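You operate a simulated robot arm through the tools that you are given. There is no shell and no other tool.

Carry out the task below with a simulated robot arm. There is one attempt and no reset: what you move stays moved.

TASK
Pin the marked disc at its orange mark and stand the cream stub in it.
Fine: pull the orange pin out, turn the disc, push the pin in again. Where these are worked on the way, their far stop is far enough and under half their travel is too little: orange pin.

It is judged by the outcome, as a careful person would: the job done as asked, and still so three seconds after it is handed in. It fails if anything else is knocked over, pushed out of place, dropped, spilled or broken.

THE ROBOT
A 7-joint arm with a two-finger gripper, fixed in place. Base frame: the origin is on the floor under the middle of its stand, x ahead of it, y to its left, z up; the work surface is at about z = 800. Units: mm, rad, N and s.
With the tool pointing down near the work surface it reaches from about 300 to 740 mm from the base axis. Its first joint turns from -2.897 to 2.897 rad. Payload 2.94 kg.
The TCP is the grasp point between the finger pads, 30 mm short of the fingertips. In the tool frame z runs along the fingers and y along their closing line. The gripper opens to 138 mm; its body begins 109 mm behind the TCP.
Orientation is that of the tool frame in the base frame, as a unit quaternion [w, x, y, z]. With the fingers straight down and closing along the base's y, the tool's x points along the base's -x, its y along +y and its z along -z.

THE INTERFACE
- The arm moves only by the tool move_arm. Its argument "increments" is a list of rows, each an object of numbers (a shift or turn left out is 0, a gripper value left out holds the last): "hand": the gripper command, from -1 (shut) to 1 (fully open), values between in proportion; "dx", "dy", "dz": the shift along the tool's x, y, z in units of 30 mm (1.0 is 30 mm); "ax", "ay", "az": the turn, a rotation vector about the tool's x, y, z in units of 5 degrees (1.0 is 5 degrees). In form: [{"hand": .., "dx": .., "dy": .., "dz": .., "ax": .., "ay": .., "az": ..}, ...]. A call has 1 to 20 rows; each row shifts and turns the commanded pose from where the row before left it, along the tool's axes as they then stand. A call with a number of a shift or a turn outside -1 to 1 is refused whole. Each row takes 0.2 s and may step no farther than 50 mm and 0.15 rad from the row before; otherwise, or with a gripper value out of range, the whole call is refused. A pose out of reach is approached as far as the arm can. The call stops where the force on the tool passes 40 N (or 10 N more than at its start, if that is more) or the arm is blocked; 0.2 s more then pass. Each finger travels about 72 mm/s and halts on what it meets, pressing with about 39 N; the grip force reading is that of the motor and also rises with nothing between the fingers. The clock runs only during rows and for 0.2 s after the last one: add rows that do not move to give the fingers time. The reply holds the time, the measured pose of the TCP, the force on the tool along the base axes, the opening and the grip force, in the units named above and with some noise, with the torque about the TCP (base axes, N m) and any sound that the robot's microphone picked up.
- Cameras (640 x 400 px; columns grow to the right, rows downward): "scene" is fixed at [399.3, 647.1, 1539.3]; the picture's right is [-0.89, -0.45, 0.00], its down [-0.30, 0.61, -0.73] and it looks along [0.33, -0.66, -0.68] (base axes); focal length 319 px, centre (320, 200). "wrist" rides on the gripper at [71, 19, -146] in the tool frame; the picture's right is [-0.26, 0.96, 0.00], its down [-0.85, -0.23, -0.48] and it looks along [-0.46, -0.12, 0.88] (tool axes); focal length 280 px, centre (320, 200).
- capture(camera): a new picture of that camera. The clock stands still meanwhile.
- lift_body(by): slides the trunk up (or, below 0, down) by that many mm; the arm rides with it, the base frame stays. It gives what a move gives, with no picture.
- point_at(camera, pixels): there is no depth. For up to 12 entries [column, row, z] of the newest picture of that camera ("zoom" is the newest enlarged one), the place [x, y] in the base frame at which the ray of that pixel passes the height z, good to about 2 mm. The clock stands still meanwhile.
- enlarge(camera, box): a new picture of the part [left, top, right, bottom] of that camera's present view, enlarged. The clock stands still meanwhile.
- close_job(): hands the job in; it is judged then, once.

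Leave the gripper open and the arm clear of the work at the hand-in unless told otherwise.

The tools are called as a command line: name --argument value ..., lists and objects as JSON in quotes. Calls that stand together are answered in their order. move_arm: Moves the arm, as the interface text tells. Its arguments: {"type":"object","properties":{"increments":{"type":"array","items":{"type":"object","properties":{"hand":{"type":"number"},"dx":{"type":"number"},"dy":{"type":"number"},"dz":{"type":"number"},"ax":{"type":"number"},"ay":{"type":"number"},"az":{"type":"number"}}}}},"required":["increments"]} The other tools are called the same way: lift_body (by) moves the trunk up or down; capture (camera) takes a picture; point_at (camera, pixels) gives the place at which the rays of pixels pass given heights; enlarge (camera, box) takes an enlarged picture of a part of a camera's view; close_job () hands the job in.

At the start:

```text
clock: 0.0
position: [482.2, 8.3, 1104.8]
tool_rot: [0.001, 0.0, 1.0, 0.0]
wrist_force: [0.1, -0.8, 0.2]
moment: [0.0, 0.02, 0.01]
gripper_width: 138.0
grasp_force: 0.2
trunk travel left (down, up): [-375.0, 79.0]
```

scene: 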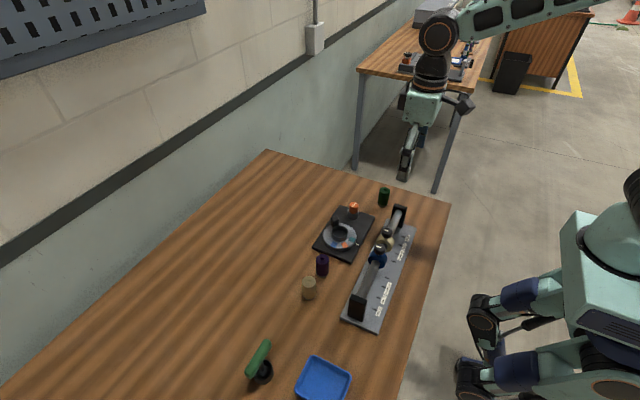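
wrist: 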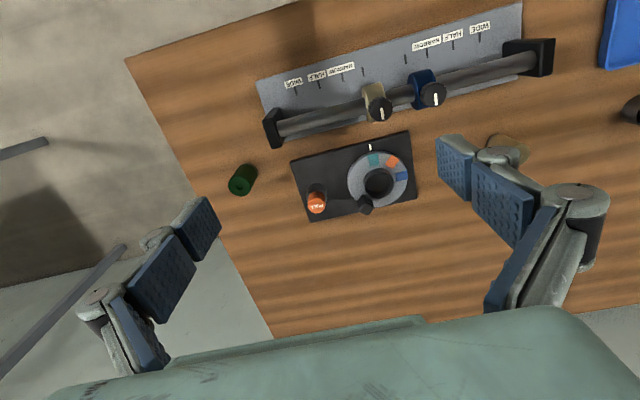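

I see a table holding a dark plate with a disc (coloured marks) and an orange pin, plus a rail fixture, several stubs, a tray and a handle. I'll enlarge both views of the disc plate first.

enlarge --camera "wrist" --box '[270, 110, 450, 240]'

enlarge --camera "scene" --box '[280, 170, 440, 310]'

```text
3.08 times, centred on (360, 175) of wrist
```

zoom: 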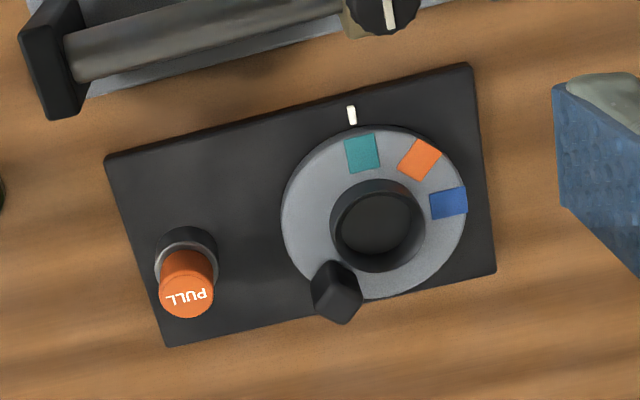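

```text
2.86 times, centred on (360, 240) of scene
```

zoom: 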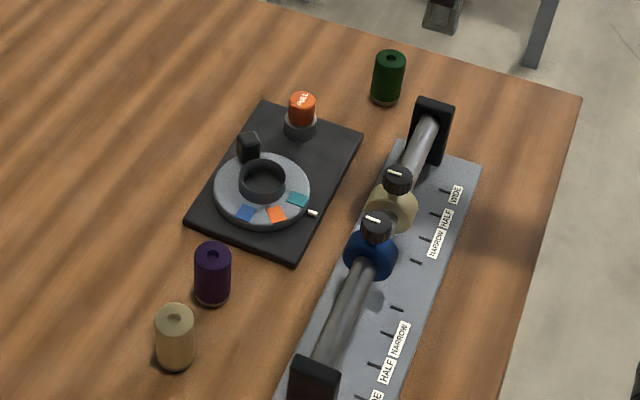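

The wrist zoom shows a disc with a central cup, a black knob on the rim at the lower left, teal, orange and blue marks, a white index tick, and the orange PULL pin at the left. Next I'll get base coordinates for these features at several heights.

point_at --camera "wrist" --pixels '[[378.5, 183, 820], [378.5, 183, 840], [316.8, 206.5, 840], [316.8, 206.5, 860], [316.5, 192.9, 830], [370, 147, 815], [290.5, 161.7, 815], [408.5, 131.5, 815], [416.5, 197.5, 815], [311, 221, 815], [365, 206, 840], [391.6, 161, 820]]'

point_at --camera "scene" --pixels '[[353.7, 206.5, 840], [353.7, 206.5, 860], [340, 233.5, 820], [340, 233.5, 840], [309, 280, 840], [309, 298, 800], [322, 258, 840], [322, 275, 800], [384, 190, 840], [384, 205, 800], [357.5, 244.5, 815], [335, 224, 840]]'

```text
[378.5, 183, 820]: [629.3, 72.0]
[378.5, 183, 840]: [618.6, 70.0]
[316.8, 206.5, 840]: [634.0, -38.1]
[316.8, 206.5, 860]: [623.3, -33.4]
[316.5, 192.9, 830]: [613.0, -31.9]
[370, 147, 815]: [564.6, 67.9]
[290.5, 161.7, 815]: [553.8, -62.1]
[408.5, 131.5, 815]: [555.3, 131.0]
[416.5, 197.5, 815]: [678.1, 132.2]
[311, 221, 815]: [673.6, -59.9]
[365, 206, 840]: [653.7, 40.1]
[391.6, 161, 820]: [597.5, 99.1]
```

```text
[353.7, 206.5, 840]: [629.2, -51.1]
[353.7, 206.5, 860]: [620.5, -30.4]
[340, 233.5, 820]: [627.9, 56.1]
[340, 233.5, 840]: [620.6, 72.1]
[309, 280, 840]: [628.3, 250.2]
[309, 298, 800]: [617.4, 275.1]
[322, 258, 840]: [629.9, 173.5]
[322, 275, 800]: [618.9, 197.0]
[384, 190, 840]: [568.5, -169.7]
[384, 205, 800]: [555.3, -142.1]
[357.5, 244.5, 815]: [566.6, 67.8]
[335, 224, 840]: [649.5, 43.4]
```

The wrist and scene rays agree on two points: pin top at about (622, -33, 858) and cup rim centre at about (620, 71, 840). The index tick lies on the -x side of the disc. I'll zoom in tighter on the disc and the stubs to measure shapes and heights.

enlarge --camera "scene" --box '[310, 195, 380, 265]'

enlarge --camera "wrist" --box '[340, 140, 420, 220]'

enlarge --camera "scene" --box '[280, 235, 360, 315]'

```text
5.71 times, centred on (345, 230) of scene
```

zoom: 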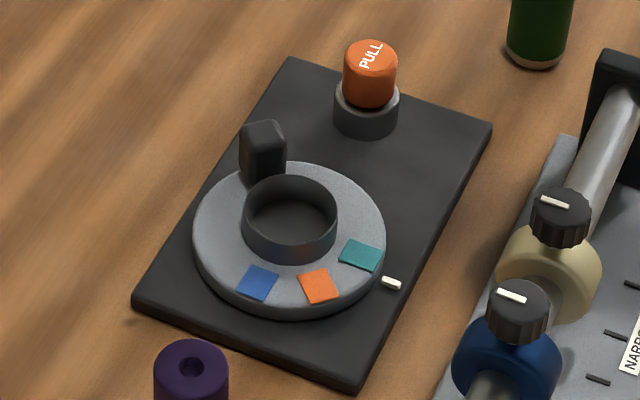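

```text
5.00 times, centred on (380, 180) of wrist
```

zoom: 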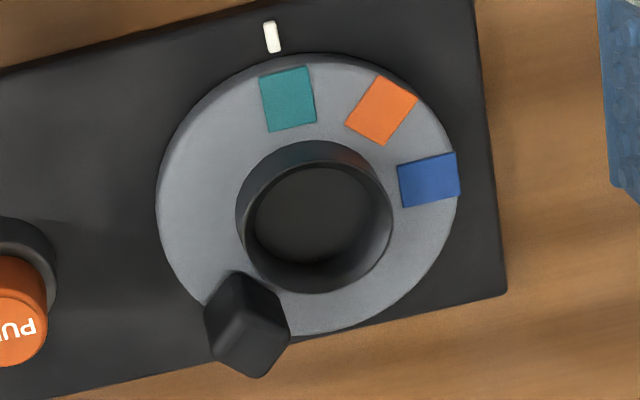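

```text
5.00 times, centred on (320, 275) of scene
```

zoom: 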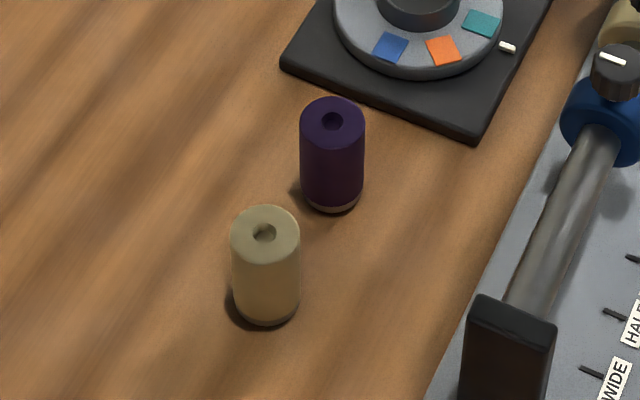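

The pin cap is about 28 mm wide, with its collar top near z≈835 and its top near 857. I'll move above the pin with the fingers part open, stopping at TCP z≈940, then look again.

move_arm --increments '[{"hand": 0.05, "dx": -0.78, "dy": -0.23, "dz": 0.9}, {"dx": -0.78, "dy": -0.23, "dz": 0.9}, {"dx": -0.78, "dy": -0.23, "dz": 0.9}, {"dx": -0.78, "dy": -0.23, "dz": 0.9}, {"dx": -0.78, "dy": -0.23, "dz": 0.9}, {"dx": -0.78, "dy": -0.23, "dz": 0.9}, {}, {}]'

capture --camera "wrist"

capture --camera "scene"

```text
clock: 1.8
position: [626.0, -32.4, 943.5]
tool_rot: [0.001, 0.0, 1.0, -0.001]
wrist_force: [0.0, -0.3, 0.0]
moment: [0.01, -0.01, -0.03]
gripper_width: 72.6
grasp_force: 0.0
trunk travel left (down, up): [-375.0, 79.0]
```

```text
taken
```

wrist: 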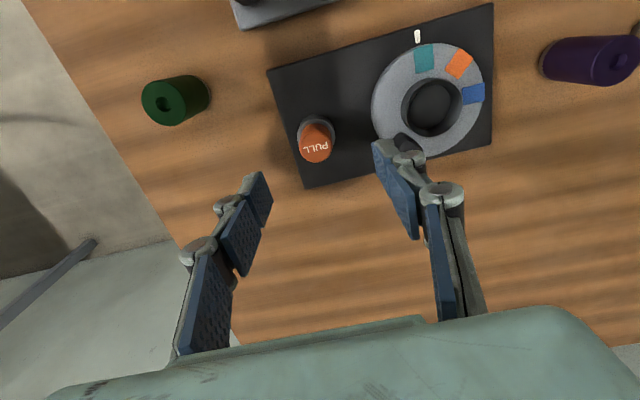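

```text
taken
```

scene: 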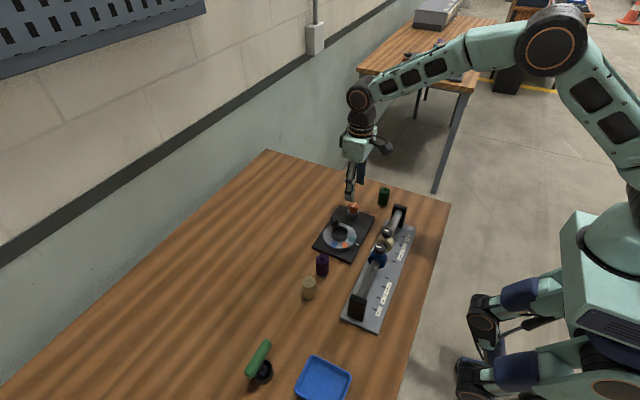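

The tool is at (626, -32, 943) and the pin appears at about (316, 140) in the wrist view. I'll zoom in to refine its position.

enlarge --camera "wrist" --box '[260, 90, 400, 190]'

enlarge --camera "scene" --box '[300, 150, 400, 250]'

```text
4.00 times, centred on (330, 140) of wrist
```

zoom: 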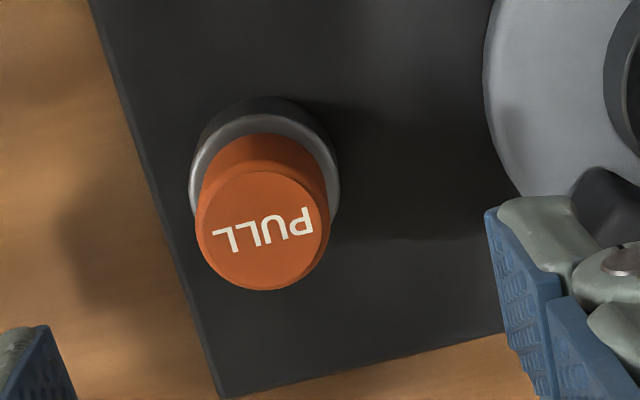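

```text
4.00 times, centred on (350, 200) of scene
```

zoom: 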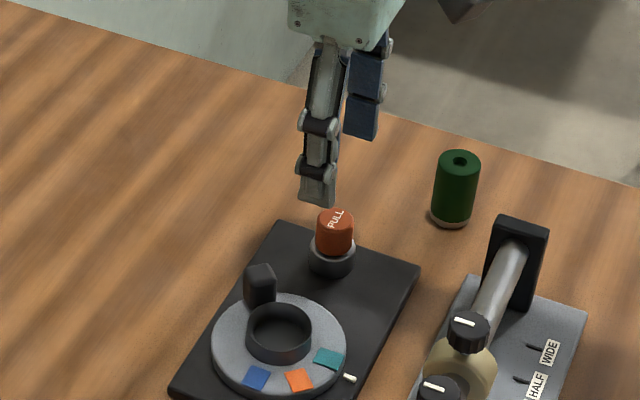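

The pin's top-disc centre is at wrist pixel (315.5, 147.2) and scene pixel (353.7, 204.8). I'll intersect those two rays.

point_at --camera "wrist" --pixels '[[315.5, 147.2, 850], [315.5, 147.2, 860], [315.5, 147.2, 870], [316.5, 140, 835]]'

point_at --camera "scene" --pixels '[[353.7, 204.8, 850], [353.7, 204.8, 860], [353.7, 204.8, 870]]'

```text
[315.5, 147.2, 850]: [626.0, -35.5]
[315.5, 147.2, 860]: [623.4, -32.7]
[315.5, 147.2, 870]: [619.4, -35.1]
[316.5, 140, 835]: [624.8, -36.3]
```

```text
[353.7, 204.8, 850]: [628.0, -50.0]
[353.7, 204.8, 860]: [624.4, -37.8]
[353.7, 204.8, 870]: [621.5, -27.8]
```

The pin axis is at about (623, -34.5), with its top near z≈862. I'll centre over it and descend to TCP z≈871, which puts the fingertips at about 841, just above the collar. I'm not closing yet.

move_arm --increments '[{"dx": 0.1, "dy": -0.07, "dz": 0.6}, {"dz": 0.6}, {"dz": 0.6}, {"dz": 0.6}, {}, {}]'

enlarge --camera "wrist" --box '[220, 80, 420, 240]'

enlarge --camera "scene" --box '[310, 160, 390, 240]'

```text
clock: 3.2
position: [620.2, -32.3, 871.1]
tool_rot: [0.0, 0.0, 1.0, -0.001]
wrist_force: [0.8, 0.2, -0.9]
moment: [0.01, 0.02, -0.01]
gripper_width: 72.4
grasp_force: 0.0
trunk travel left (down, up): [-375.0, 79.0]
```

```text
2.50 times, centred on (320, 160) of wrist
```

zoom: 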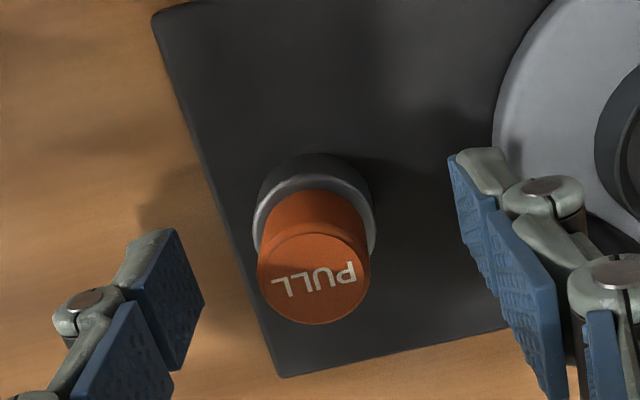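

```text
5.00 times, centred on (350, 200) of scene
```

zoom: 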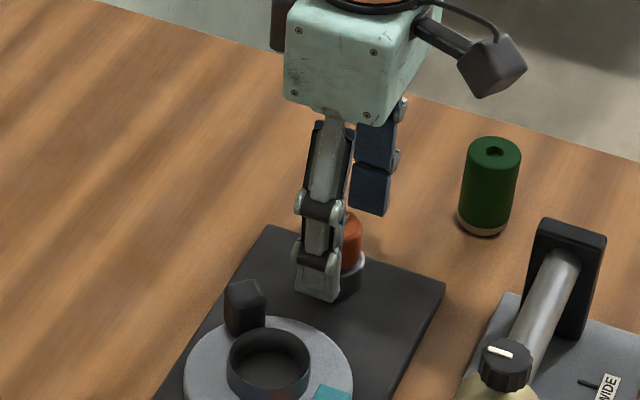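

The fingers straddle the pin without contact. Before closing I'll check the centring with a fresh wrist picture.

enlarge --camera "wrist" --box '[220, 80, 420, 240]'

point_at --camera "zoom" --pixels '[[313, 280, 858], [313, 280, 862], [313, 280, 866], [315, 222, 840], [470, 160, 841], [165, 235, 841], [205, 303, 841], [560, 395, 841]]'

move_arm --increments '[{}]'

```text
2.50 times, centred on (320, 160) of wrist
```

zoom: 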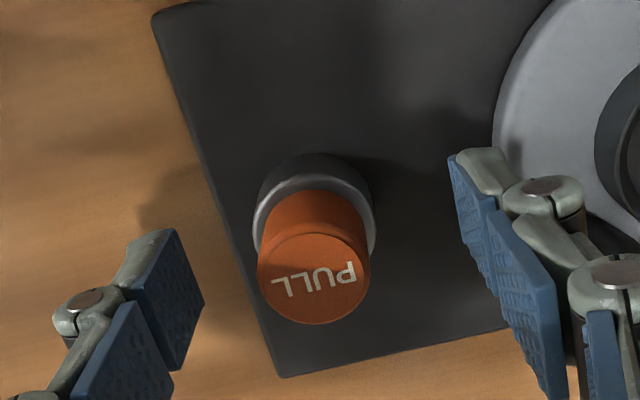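

```text
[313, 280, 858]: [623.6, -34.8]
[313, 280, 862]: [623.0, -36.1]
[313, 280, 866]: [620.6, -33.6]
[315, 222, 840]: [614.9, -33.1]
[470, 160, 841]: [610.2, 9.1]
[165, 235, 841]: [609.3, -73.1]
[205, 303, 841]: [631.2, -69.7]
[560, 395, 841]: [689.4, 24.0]
```

```text
clock: 3.6
position: [620.4, -32.1, 871.2]
tool_rot: [0.0, 0.0, 1.0, -0.001]
wrist_force: [1.3, 0.7, 0.6]
moment: [0.0, 0.05, -0.01]
gripper_width: 72.5
grasp_force: 0.1
trunk travel left (down, up): [-375.0, 79.0]
```

The pin sits at about (623, -35) while the tool reads (620.4, -32.1). I'll shift +2.5 mm in x and -2.5 mm in y, then close on the cap.

move_arm --increments '[{"dx": -0.08, "dy": -0.085}, {}, {"hand": -0.3}, {}, {"hand": -1}, {}, {}, {}]'

enlarge --camera "wrist" --box '[220, 80, 420, 240]'

```text
clock: 5.4
position: [622.2, -34.6, 870.4]
tool_rot: [0.001, 0.001, 1.0, 0.0]
wrist_force: [0.6, 2.5, -1.1]
moment: [0.07, -0.02, 0.01]
gripper_width: 27.7
grasp_force: 45.1
trunk travel left (down, up): [-375.0, 79.0]
```

```text
2.50 times, centred on (320, 160) of wrist
```

zoom: 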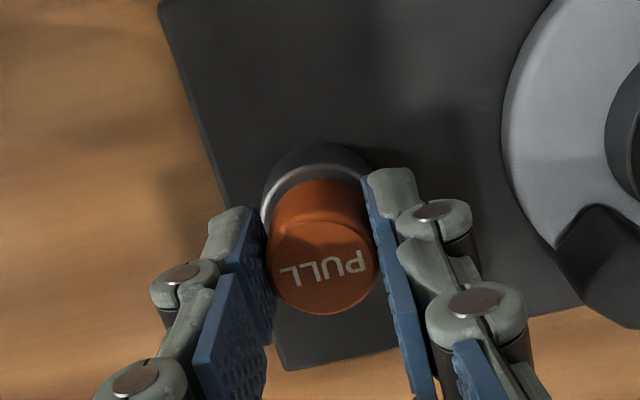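

The cap is gripped at 27.7 mm with almost no side load. Next I'll pull straight up in small steps and watch the force.

move_arm --increments '[{"dz": -0.1}, {"dz": -0.1}, {"dz": -0.1}, {"dz": -0.1}, {}]'

```text
clock: 6.6
position: [623.5, -35.8, 883.8]
tool_rot: [0.0, 0.0, 1.0, 0.0]
wrist_force: [-2.1, 10.3, -1.6]
moment: [0.37, -0.12, 0.03]
gripper_width: 27.9
grasp_force: 44.9
trunk travel left (down, up): [-375.0, 79.0]
```

The tool rose about 12 mm with little vertical force. I'll check that the pin came with it.

enlarge --camera "wrist" --box '[220, 80, 420, 240]'

enlarge --camera "scene" --box '[310, 160, 390, 240]'

```text
2.50 times, centred on (320, 160) of wrist
```

zoom: 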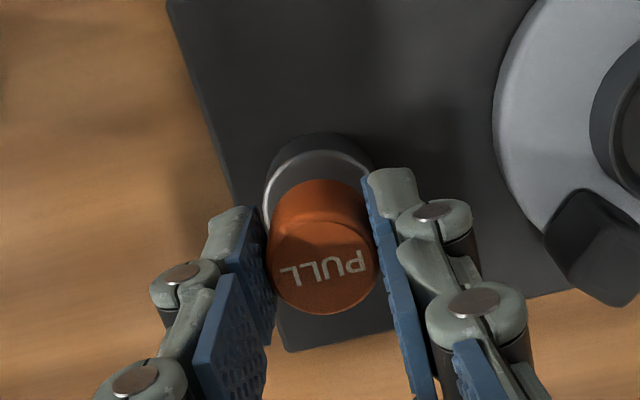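

```text
5.00 times, centred on (350, 200) of scene
```

zoom: 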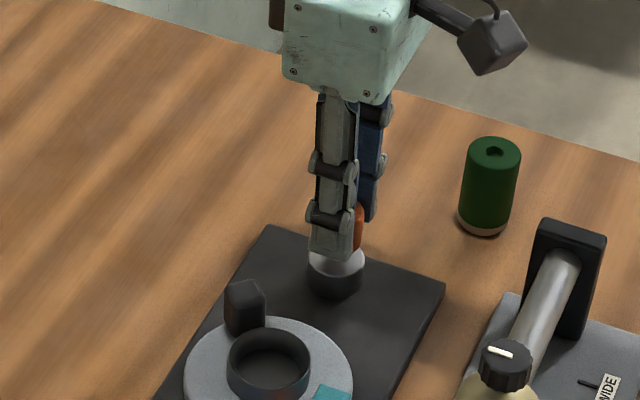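

The pin is rising with the fingers. I'll keep pulling in 2 mm steps until I feel the far stop.

move_arm --increments '[{"dz": -0.07}, {"dz": -0.07}, {"dz": -0.07}, {}]'

```text
clock: 7.6
position: [623.8, -34.8, 888.9]
tool_rot: [0.0, 0.0, 1.0, 0.0]
wrist_force: [-0.6, 14.4, -2.6]
moment: [0.45, -0.15, 0.05]
gripper_width: 27.5
grasp_force: 44.6
trunk travel left (down, up): [-375.0, 79.0]
```

The pin is now up about 18 mm and a +14 N side force is building in y. I'll relieve it with a slight +y shift and keep lifting.

move_arm --increments '[{"dy": 0.04}, {"dz": -0.07}, {"dz": -0.07}, {}]'

```text
clock: 8.6
position: [624.1, -34.4, 889.2]
tool_rot: [-0.003, 0.0, 1.0, 0.0]
wrist_force: [3.3, 10.8, -24.3]
moment: [0.21, -0.63, 0.0]
gripper_width: 27.8
grasp_force: 45.2
trunk travel left (down, up): [-375.0, 79.0]
```

The lift stalled with -24 N after about 19 mm, so this is the far stop. I'll ease the tension by about 3 mm of command, open the fingers, and look at whether the pin stays out.

move_arm --increments '[{"dz": 0.08}, {}, {"hand": -0.3}, {}, {"hand": 0.0}, {}, {}]'

enlarge --camera "wrist" --box '[220, 80, 420, 240]'

enlarge --camera "scene" --box '[310, 160, 390, 240]'

```text
clock: 10.2
position: [621.0, -34.3, 890.1]
tool_rot: [0.0, 0.0, 1.0, 0.0]
wrist_force: [0.2, 0.8, 0.2]
moment: [-0.02, 0.0, 0.01]
gripper_width: 68.9
grasp_force: 0.1
trunk travel left (down, up): [-375.0, 79.0]
```

```text
2.50 times, centred on (320, 160) of wrist
```

zoom: 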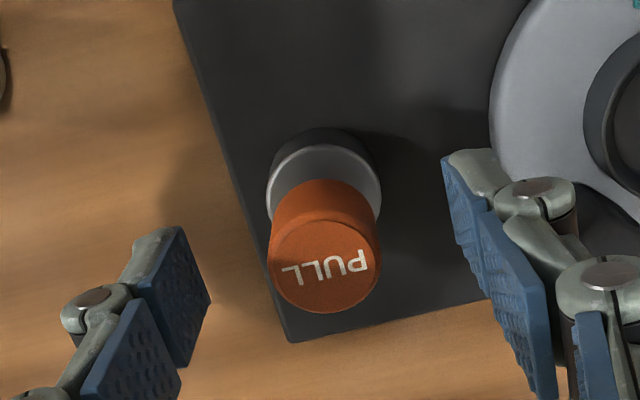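

```text
5.00 times, centred on (350, 200) of scene
```

zoom: 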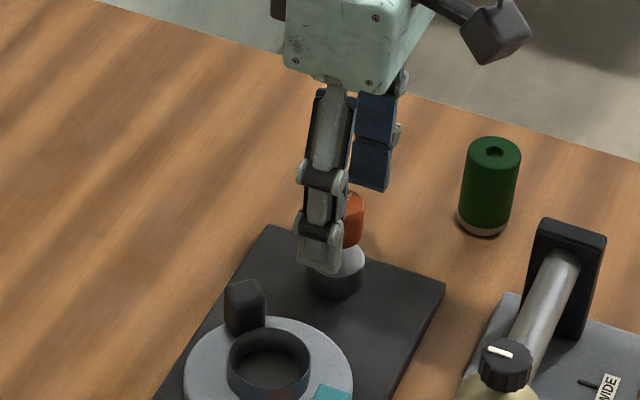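

The pin stays out, with its cap high and a clear gap at the collar. I'll lift well clear and then move over the disc centre at about (620, 71).

move_arm --increments '[{"dz": -1}, {"dz": -1}, {"dy": 0.875}, {"dy": 0.875}, {"dy": 0.875}, {"dy": 0.875}, {}, {}]'

enlarge --camera "scene" --box '[310, 170, 390, 250]'

capture --camera "wrist"

enlarge --camera "wrist" --box '[220, 60, 420, 210]'

```text
clock: 12.0
position: [621.9, 66.8, 947.5]
tool_rot: [0.0, 0.0, 1.0, 0.0]
wrist_force: [0.8, 0.8, -0.3]
moment: [0.01, 0.0, -0.01]
gripper_width: 69.4
grasp_force: 0.2
trunk travel left (down, up): [-375.0, 79.0]
```

```text
5.00 times, centred on (350, 210) of scene
```

zoom: 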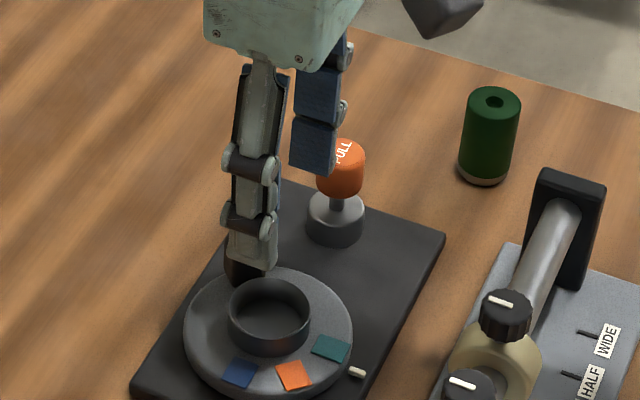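

```text
taken
```

wrist: 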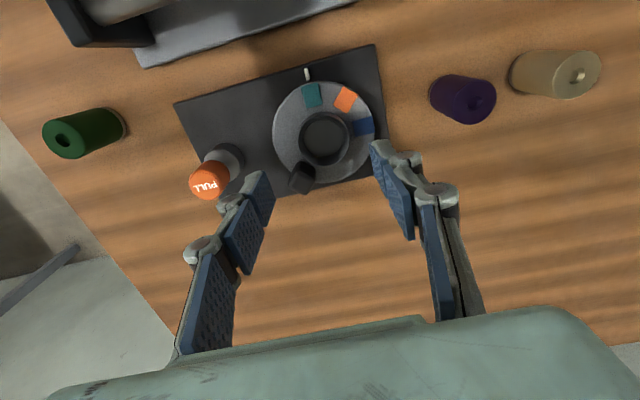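

```text
2.67 times, centred on (320, 135) of wrist
```

zoom: 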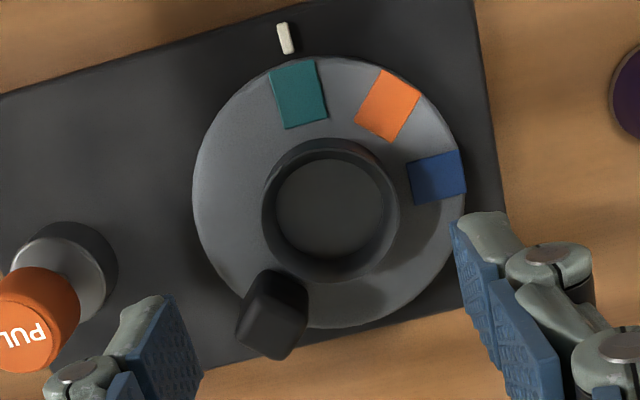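

This is a clear view of the disc. I'll convert the disc edge, marks, index, cup rim and knob into base coordinates.

point_at --camera "zoom" --pixels '[[329, 192, 828], [192, 192, 828], [466, 192, 828], [329, 56, 828], [329, 328, 828], [299, 95, 828], [388, 104, 828], [437, 177, 828], [285, 38, 816], [331, 211, 842], [262, 211, 842], [400, 211, 842]]'

point_at --camera "zoom" --pixels '[[331, 139, 842], [331, 283, 842], [283, 320, 850], [272, 275, 850], [307, 290, 850], [240, 330, 850], [280, 355, 850], [480, 220, 917], [165, 300, 917], [200, 370, 917], [455, 222, 917]]'

```text
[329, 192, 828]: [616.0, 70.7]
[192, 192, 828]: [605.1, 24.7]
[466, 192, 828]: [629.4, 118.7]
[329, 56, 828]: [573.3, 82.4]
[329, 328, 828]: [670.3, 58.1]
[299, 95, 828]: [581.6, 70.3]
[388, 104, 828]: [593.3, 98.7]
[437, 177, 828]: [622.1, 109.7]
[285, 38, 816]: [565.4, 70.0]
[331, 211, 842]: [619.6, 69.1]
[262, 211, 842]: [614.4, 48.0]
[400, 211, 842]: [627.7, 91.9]
```

```text
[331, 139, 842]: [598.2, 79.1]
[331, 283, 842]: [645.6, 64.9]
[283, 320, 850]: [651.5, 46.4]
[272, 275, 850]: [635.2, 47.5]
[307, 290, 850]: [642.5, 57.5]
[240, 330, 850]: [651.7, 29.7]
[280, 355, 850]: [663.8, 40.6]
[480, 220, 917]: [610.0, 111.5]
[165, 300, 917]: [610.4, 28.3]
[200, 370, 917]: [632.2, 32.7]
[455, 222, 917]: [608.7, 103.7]
```

The disc centre fits at about (620, 70.7). Marks lie at radius ~39: teal at 180.6° on the index (180.7°), orange at about 133.6°, and the knob at about -40°. So the disc must turn about +47° (counter-clockwise from above). I'll grip the outside of the central cup away from the knob, so I'm pre-yawing the hand -23.5° and centring above it.

move_arm --increments '[{"dx": 0.05, "dy": 0.13}, {"az": 0.94}, {"az": 0.94}, {"az": 0.94}, {"az": 0.94}, {"az": 0.94}, {}, {}]'

capture --camera "wrist"

```text
clock: 13.8
position: [622.1, 73.8, 950.3]
tool_rot: [0.0, 0.205, 0.979, 0.0]
wrist_force: [0.7, 0.4, -0.3]
moment: [0.02, 0.01, -0.02]
gripper_width: 69.1
grasp_force: 0.1
trunk travel left (down, up): [-375.0, 79.0]
```

```text
taken
```

wrist: 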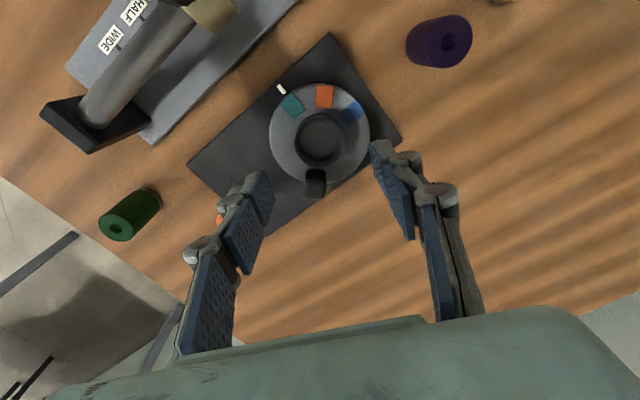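

The hand is yawed to about 66° and reads (622.1, 73.8). I'll correct towards (620.2, 70.7) and descend part way, still above the knob.

move_arm --increments '[{"dx": 0.017, "dy": -0.12}, {"dz": 0.5}, {"dz": 0.5}, {"dz": 0.5}, {"dz": 0.4}, {}, {}]'

enlarge --camera "wrist" --box '[220, 80, 420, 230]'

enlarge --camera "scene" --box '[310, 180, 390, 260]'

```text
clock: 15.4
position: [619.7, 70.3, 892.8]
tool_rot: [0.0, 0.204, 0.979, 0.0]
wrist_force: [-0.1, -0.6, -0.2]
moment: [0.0, -0.01, 0.02]
gripper_width: 69.2
grasp_force: 0.0
trunk travel left (down, up): [-375.0, 79.0]
```

```text
2.67 times, centred on (320, 155) of wrist
```

zoom: 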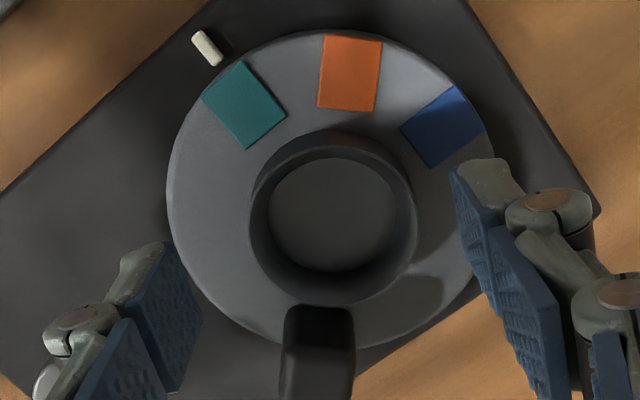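

```text
5.00 times, centred on (350, 220) of scene
```

zoom: 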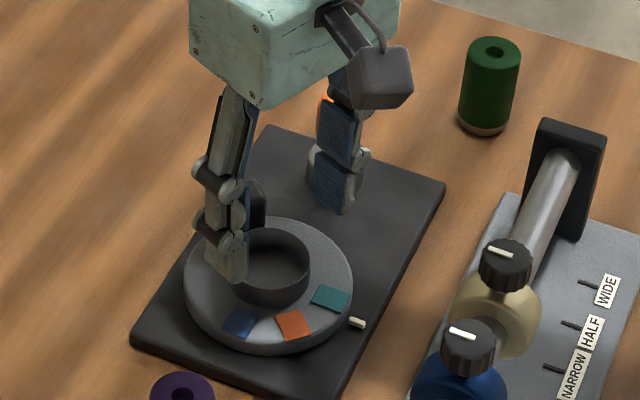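

The tool reads (619.7, 70.3, 892.8) and the fingers straddle the cup. I'll recheck the cup centre and angles from a fresh zoom at this closer range.

enlarge --camera "wrist" --box '[220, 80, 420, 230]'

point_at --camera "zoom" --pixels '[[333, 219, 842], [249, 215, 842], [417, 223, 842], [333, 133, 842], [333, 305, 842], [244, 105, 828], [350, 73, 828], [445, 125, 828], [207, 47, 816], [318, 330, 850], [167, 190, 828], [488, 170, 828]]'

```text
2.67 times, centred on (320, 155) of wrist
```

zoom: 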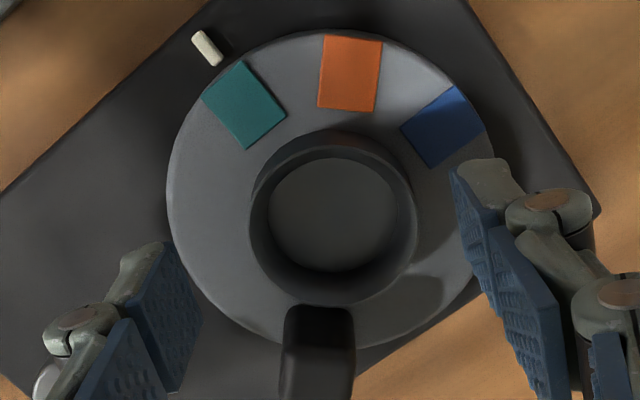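

```text
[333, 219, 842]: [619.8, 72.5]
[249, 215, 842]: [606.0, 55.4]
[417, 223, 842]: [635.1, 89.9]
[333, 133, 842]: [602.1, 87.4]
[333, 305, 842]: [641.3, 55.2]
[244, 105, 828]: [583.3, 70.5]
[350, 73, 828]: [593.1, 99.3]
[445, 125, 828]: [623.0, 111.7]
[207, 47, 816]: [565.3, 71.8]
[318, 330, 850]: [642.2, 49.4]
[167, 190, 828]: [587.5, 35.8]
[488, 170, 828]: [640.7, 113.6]
```

The cup centre is about (620.3, 71.8). I'll nudge +1.3 mm along the closing line and descend until the tips are just above the disc face, watching for any contact force.

move_arm --increments '[{"dy": 0.043}, {"dz": 0.4}, {"dz": 0.4}, {"dz": 0.15}, {}, {}]'

enlarge --camera "wrist" --box '[220, 80, 420, 230]'

enlarge --camera "scene" --box '[310, 180, 390, 260]'

```text
clock: 16.8
position: [619.7, 70.7, 864.9]
tool_rot: [0.0, 0.204, 0.979, 0.0]
wrist_force: [-0.5, -0.5, -0.4]
moment: [0.0, 0.0, -0.01]
gripper_width: 68.9
grasp_force: 0.0
trunk travel left (down, up): [-375.0, 79.0]
```

```text
2.67 times, centred on (320, 155) of wrist
```

zoom: 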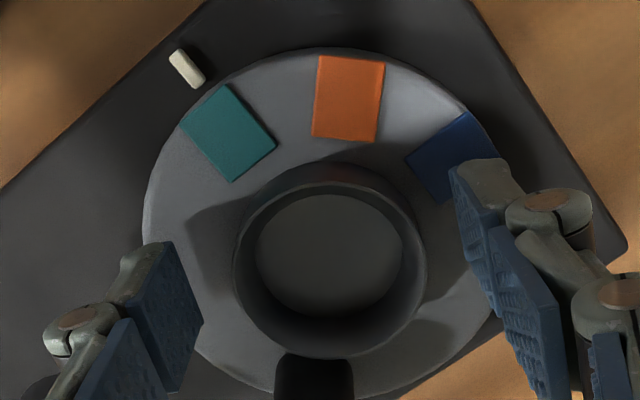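

```text
5.00 times, centred on (350, 220) of scene
```

zoom: 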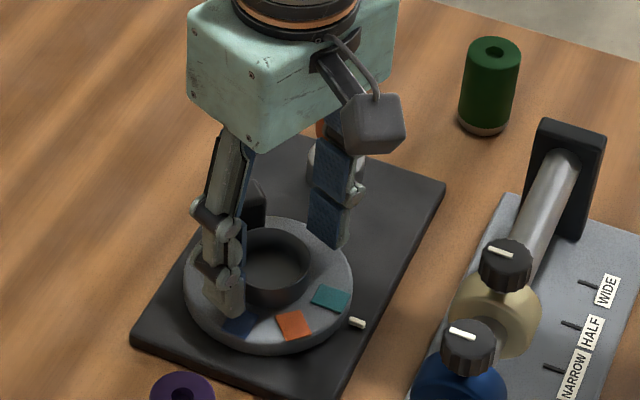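

No contact yet, with the tips at about z≈835. I'll nudge 1 mm to centre, go down another 2.5 mm, and close on the cup.

move_arm --increments '[{"dx": -0.03, "dy": 0.035, "dz": 0.085}, {}, {"hand": -0.15}, {}, {"hand": -1}, {}, {}, {}]'

enlarge --camera "wrist" --box '[220, 80, 420, 230]'

enlarge --camera "scene" --box '[310, 180, 390, 260]'

```text
clock: 18.6
position: [620.2, 72.2, 861.7]
tool_rot: [-0.001, 0.204, 0.979, 0.0]
wrist_force: [0.4, 2.4, -0.3]
moment: [0.15, -0.15, 0.0]
gripper_width: 52.5
grasp_force: 45.2
trunk travel left (down, up): [-375.0, 79.0]
```

```text
2.67 times, centred on (320, 155) of wrist
```

zoom: 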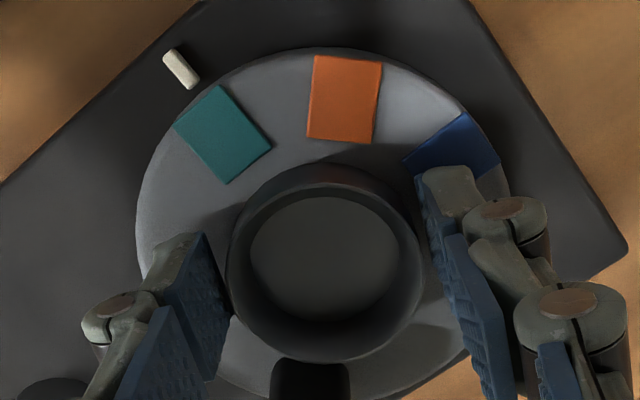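

```text
5.00 times, centred on (350, 220) of scene
```

zoom: 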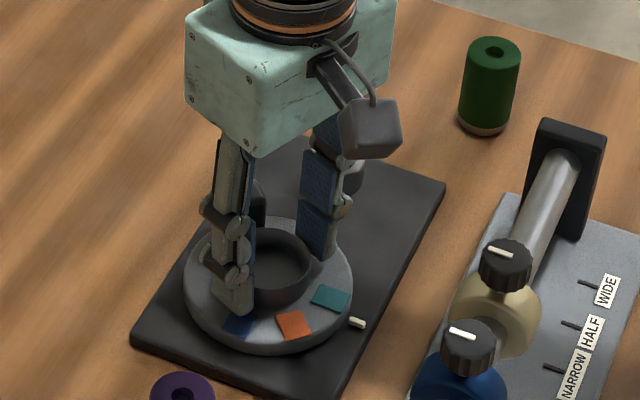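

The hand grips the cup at 52.5 mm with negligible net force. I'll turn slowly counter-clockwise (negative tool az), starting with 10° as a test.

move_arm --increments '[{"az": -0.5}, {"az": -0.5}, {"az": -0.5}, {"az": -0.5}, {}]'

enlarge --camera "wrist" --box '[220, 80, 420, 230]'

```text
clock: 19.8
position: [621.0, 71.1, 860.1]
tool_rot: [-0.001, 0.118, 0.993, -0.001]
wrist_force: [-4.5, -1.2, -6.9]
moment: [-0.29, -0.81, 0.0]
gripper_width: 52.5
grasp_force: 44.4
trunk travel left (down, up): [-375.0, 79.0]
```

```text
2.67 times, centred on (320, 155) of wrist
```

zoom: 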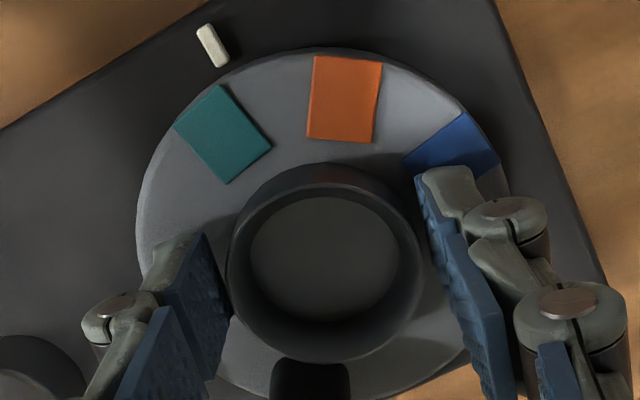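

The disc turns with the hand: its marks stay still in this view while the index moves towards orange. I'll turn another 30° and then measure.

move_arm --increments '[{"az": -0.6}, {"az": -0.6}, {"az": -0.6}, {"az": -0.6}, {"az": -0.6}, {"az": -0.6}, {"az": -0.6}, {"az": -0.6}, {"az": -0.6}, {"az": -0.6}, {}]'

enlarge --camera "wrist" --box '[220, 80, 420, 230]'

enlarge --camera "scene" --box '[310, 180, 390, 260]'

```text
clock: 22.2
position: [621.3, 68.4, 860.8]
tool_rot: [-0.001, -0.142, 0.99, 0.0]
wrist_force: [-9.0, -19.9, -13.7]
moment: [-0.63, 0.6, -0.05]
gripper_width: 52.1
grasp_force: 45.3
trunk travel left (down, up): [-375.0, 79.0]
```

```text
2.67 times, centred on (320, 155) of wrist
```

zoom: 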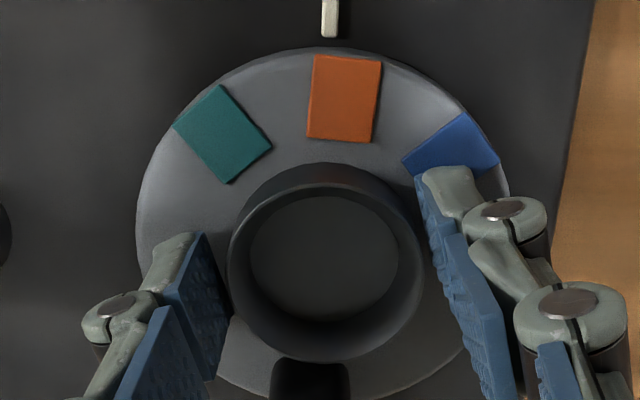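

```text
5.00 times, centred on (350, 220) of scene
```

zoom: 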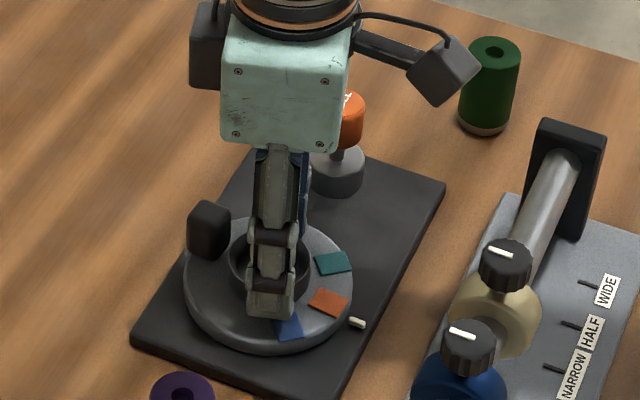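

The disc has turned about 40° with the plate unmoved, but roughly 20 N of side load has built up because my rotation centre is a few mm off. I'll relieve that first and then measure the remaining angle.

move_arm --increments '[{"dx": 0.04, "dy": -0.05, "dz": 0.04}, {"dx": 0.04, "dy": -0.05, "dz": 0.04}, {}]'

enlarge --camera "wrist" --box '[220, 80, 420, 230]'

point_at --camera "zoom" --pixels '[[344, 99, 828], [222, 134, 828], [330, 18, 816], [330, 9, 816], [330, 35, 816], [326, 260, 842], [313, 57, 828], [383, 62, 828], [307, 137, 828], [374, 142, 828], [135, 215, 828]]'

```text
clock: 23.0
position: [619.9, 68.0, 860.8]
tool_rot: [0.003, -0.143, 0.99, 0.001]
wrist_force: [1.6, -9.5, -1.7]
moment: [-0.55, 1.16, -0.05]
gripper_width: 52.3
grasp_force: 44.9
trunk travel left (down, up): [-375.0, 79.0]
```

```text
2.67 times, centred on (320, 155) of wrist
```

zoom: 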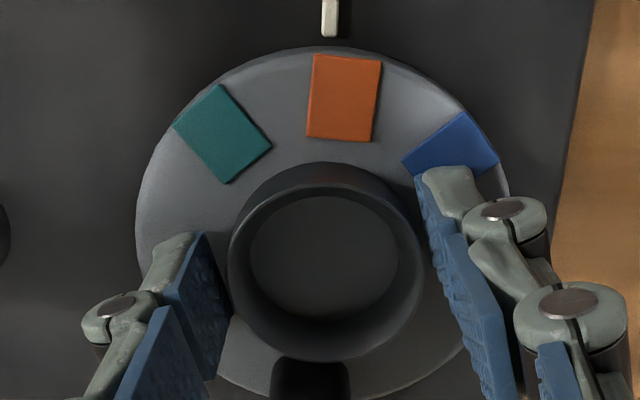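

```text
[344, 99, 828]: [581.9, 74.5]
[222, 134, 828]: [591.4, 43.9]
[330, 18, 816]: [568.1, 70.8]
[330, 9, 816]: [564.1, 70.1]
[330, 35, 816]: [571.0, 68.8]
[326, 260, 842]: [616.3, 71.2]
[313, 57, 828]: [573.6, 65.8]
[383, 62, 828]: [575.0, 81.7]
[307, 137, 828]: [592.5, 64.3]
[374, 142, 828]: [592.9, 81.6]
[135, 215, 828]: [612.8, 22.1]
```

The forces have mostly relaxed. From the camera model, orange sits about 6° short of the index. I'll turn about 6° more in small steps.

move_arm --increments '[{"az": -0.4, "dy": -0.03}, {"az": -0.4, "dy": -0.03}, {"az": -0.4}, {}, {}]'

enlarge --camera "wrist" --box '[200, 60, 440, 210]'

enlarge --camera "scene" --box '[320, 210, 380, 260]'

```text
clock: 24.2
position: [619.7, 68.0, 861.7]
tool_rot: [0.002, -0.196, 0.981, 0.001]
wrist_force: [3.9, 0.8, 13.0]
moment: [0.43, 0.16, -0.01]
gripper_width: 52.6
grasp_force: 44.6
trunk travel left (down, up): [-375.0, 79.0]
```

```text
2.67 times, centred on (320, 135) of wrist
```

zoom: 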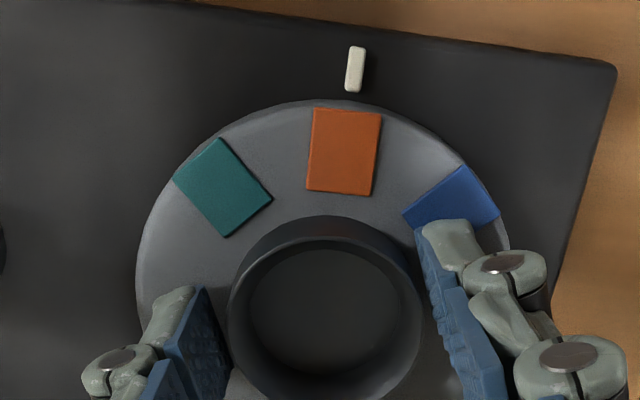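

```text
8.00 times, centred on (350, 235) of scene
```

zoom: 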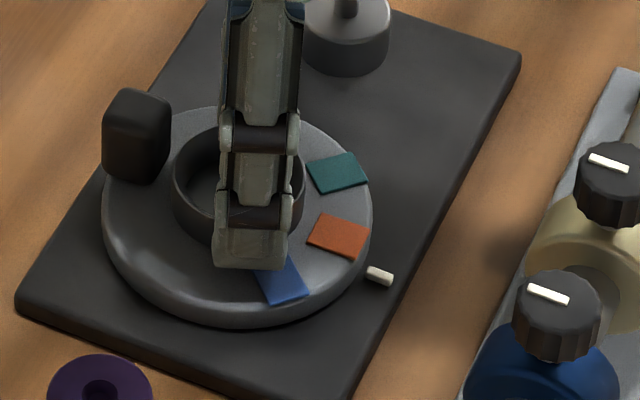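

Orange now lies at about 22.7° and the index at about 23.0° in the hand frame, so they are aligned within measurement error. I'll relieve the small vertical load, release the cup symmetrically, and rise for a clear check.

move_arm --increments '[{"dz": -0.07}, {}, {"hand": -0.1}, {"hand": 0.0}, {}, {"dz": -0.5}, {"dz": -0.9}, {"dz": -0.9}, {}, {}]'

enlarge --camera "scene" --box '[320, 210, 380, 260]'

enlarge --camera "wrist" --box '[220, 60, 420, 210]'

```text
clock: 26.4
position: [620.2, 66.3, 930.2]
tool_rot: [0.001, -0.195, 0.981, 0.0]
wrist_force: [-0.4, -0.9, -0.1]
moment: [-0.01, 0.05, -0.02]
gripper_width: 68.9
grasp_force: 0.0
trunk travel left (down, up): [-375.0, 79.0]
```

```text
8.00 times, centred on (350, 235) of scene
```

zoom: 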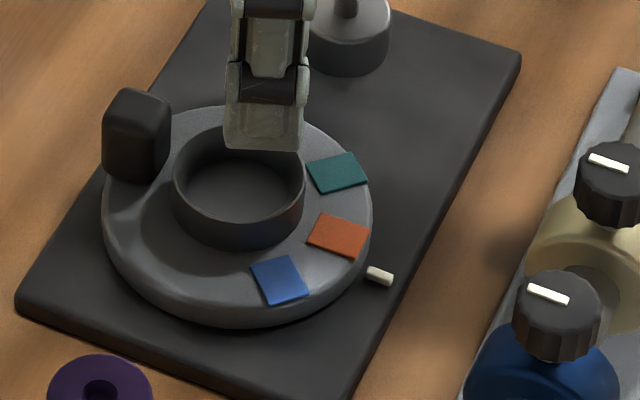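

```text
2.67 times, centred on (320, 135) of wrist
```

zoom: 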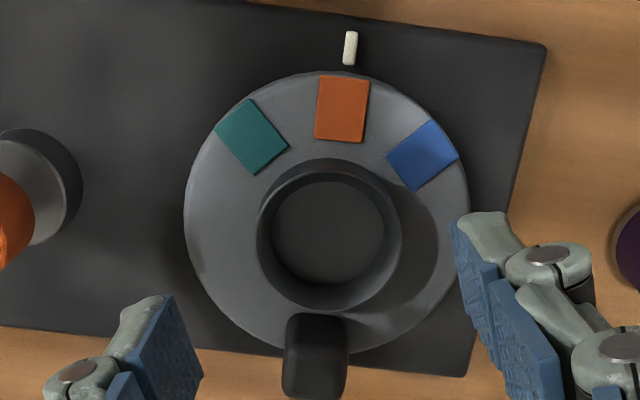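

Released cleanly: the disc stayed put with orange facing the index, to within about 1°. Next I'll rise, unyaw, close the fingers, and move above the pin cap to push it in.

move_arm --increments '[{"dz": -0.8, "az": 0.9}, {"az": 0.9}, {"az": 0.9}, {"az": 0.9}, {"az": 0.9}, {"dy": -0.84, "hand": -1}, {"dy": -0.84}, {"dy": -0.84}, {"dy": -0.84}, {}, {}]'

capture --camera "wrist"

enlarge --camera "scene" --box '[310, 170, 390, 250]'

```text
clock: 28.8
position: [621.4, -34.2, 953.6]
tool_rot: [0.0, 0.0, 1.0, 0.001]
wrist_force: [0.4, 0.3, -0.3]
moment: [-0.02, 0.0, -0.01]
gripper_width: 0.0
grasp_force: 28.6
trunk travel left (down, up): [-375.0, 79.0]
```

```text
taken
```

wrist: 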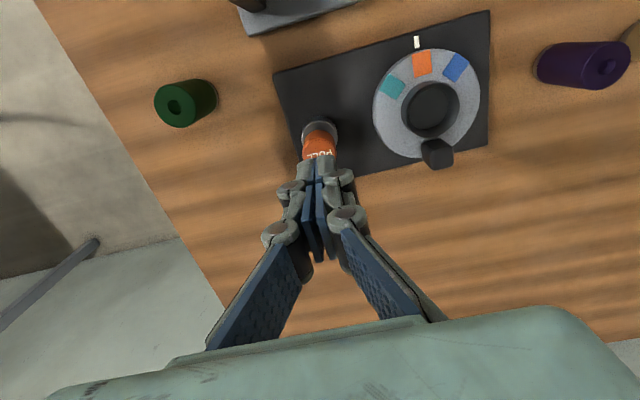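

```text
5.00 times, centred on (350, 210) of scene
```

zoom: 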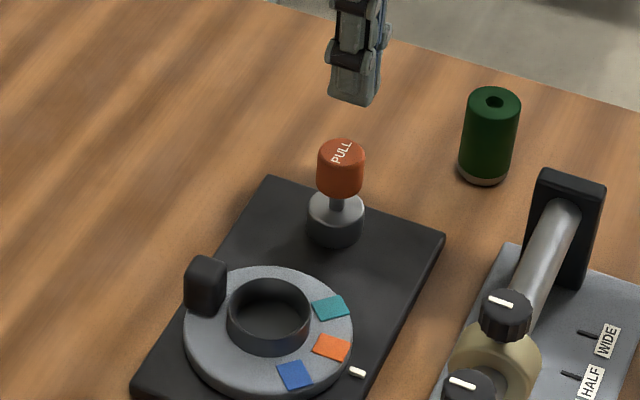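

The closed fingertips are centred above the raised cap at (621.4, -34.2). I'll descend to just above it and then press in small steps.

move_arm --increments '[{"dz": 0.45, "dx": -0.03}, {"dz": 0.45}, {"dz": 0.35}, {"dz": 0.1}, {"dz": 0.1}, {"dz": 0.1}, {}]'

enlarge --camera "scene" --box '[310, 170, 390, 250]'

```text
clock: 30.4
position: [621.1, -36.4, 908.8]
tool_rot: [0.0, 0.0, 1.0, 0.0]
wrist_force: [0.8, 0.2, -0.9]
moment: [-0.01, 0.0, 0.02]
gripper_width: 0.1
grasp_force: 28.7
trunk travel left (down, up): [-375.0, 79.0]
```

```text
5.00 times, centred on (350, 210) of scene
```

zoom: 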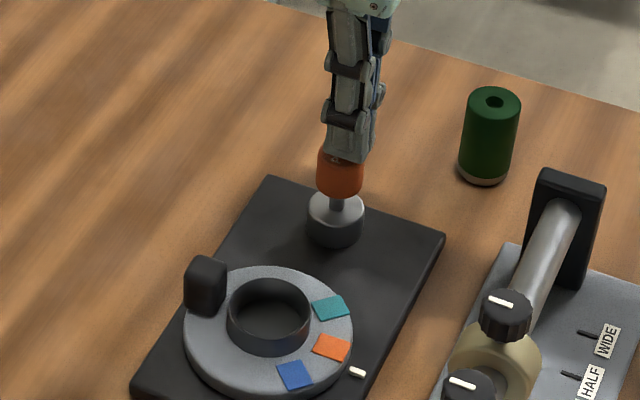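

The tips are right at the cap top with no contact load yet. I'll shift 2 mm towards the cap's centre and press down.

move_arm --increments '[{"dx": -0.08, "dy": 0.05}, {"dz": 0.1}, {"dz": 0.1}, {"dz": 0.1}, {}]'

```text
clock: 31.6
position: [624.3, -32.5, 898.9]
tool_rot: [-0.001, 0.0, 1.0, 0.0]
wrist_force: [0.2, 0.7, -0.7]
moment: [-0.01, -0.01, 0.0]
gripper_width: 0.0
grasp_force: 28.3
trunk travel left (down, up): [-375.0, 79.0]
```

The tool went down 10 mm with no force. I'll check whether the pin moved or the tips haven't touched yet.

enlarge --camera "scene" --box '[310, 170, 390, 250]'

enlarge --camera "wrist" --box '[220, 80, 420, 240]'

```text
5.00 times, centred on (350, 210) of scene
```

zoom: 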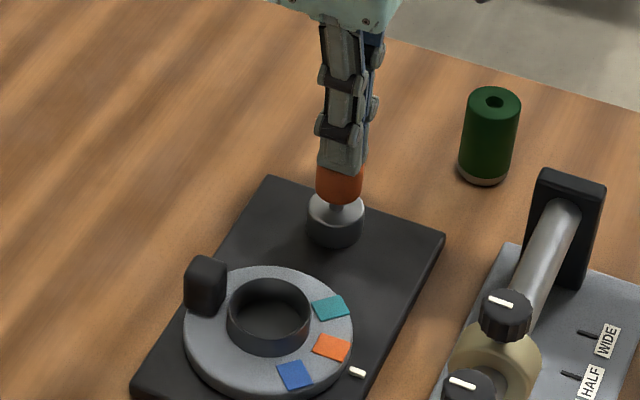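

```text
2.50 times, centred on (320, 160) of wrist
```

zoom: 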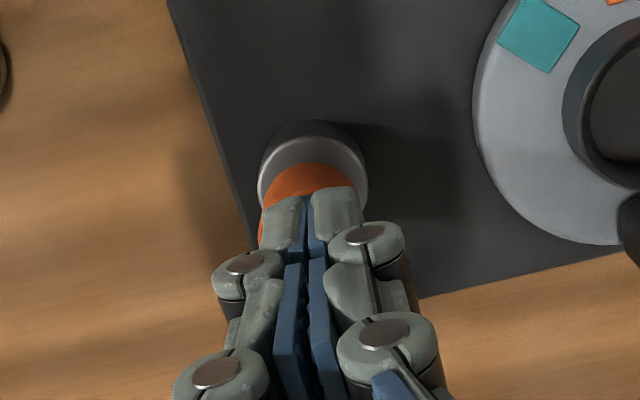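

I need a closer look at the cap and stem.

enlarge --camera "scene" --box '[336, 190, 372, 220]'

```text
13.33 times, centred on (354, 205) of scene
```

zoom: 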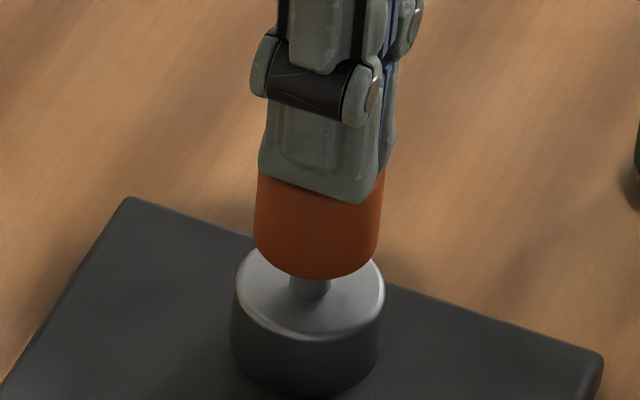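

The gap between cap and collar has shrunk to about 11 mm, so the pin is sliding in freely. I'll continue pressing to its stop.

move_arm --increments '[{"dz": 0.1}, {"dz": 0.1}, {"dz": 0.1}, {}]'

enlarge --camera "scene" --box '[336, 190, 372, 220]'

```text
clock: 32.6
position: [622.6, -33.3, 891.1]
tool_rot: [0.0, 0.0, 1.0, 0.0]
wrist_force: [0.1, -0.6, 0.3]
moment: [0.02, 0.0, -0.02]
gripper_width: 0.0
grasp_force: 28.6
trunk travel left (down, up): [-375.0, 79.0]
```

```text
13.33 times, centred on (354, 205) of scene
```

zoom: 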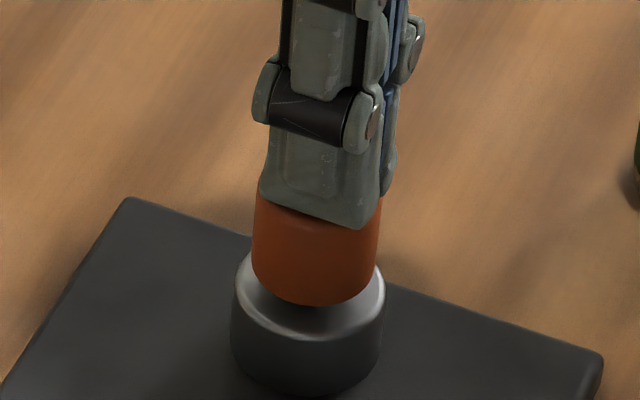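

The cap keeps descending and is nearly on the collar. I'll press on to the stop.

move_arm --increments '[{"dz": 0.07}, {"dz": 0.07}, {"dz": 0.07}, {}]'

enlarge --camera "scene" --box '[336, 190, 372, 220]'

```text
clock: 33.6
position: [622.2, -32.7, 885.9]
tool_rot: [0.002, 0.0, 1.0, 0.0]
wrist_force: [0.8, -1.4, 8.5]
moment: [-0.08, -0.06, 0.04]
gripper_width: 0.0
grasp_force: 28.6
trunk travel left (down, up): [-375.0, 79.0]
```

```text
13.33 times, centred on (354, 205) of scene
```

zoom: 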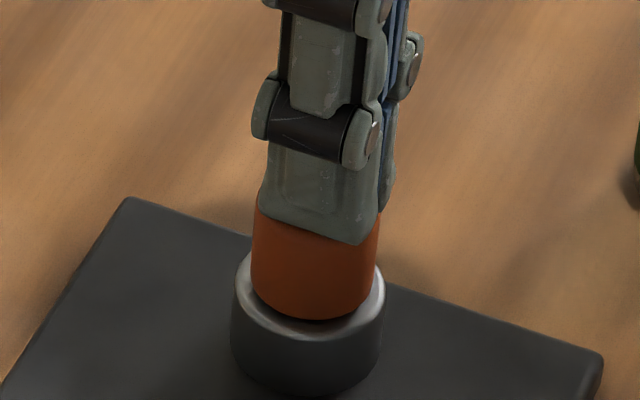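

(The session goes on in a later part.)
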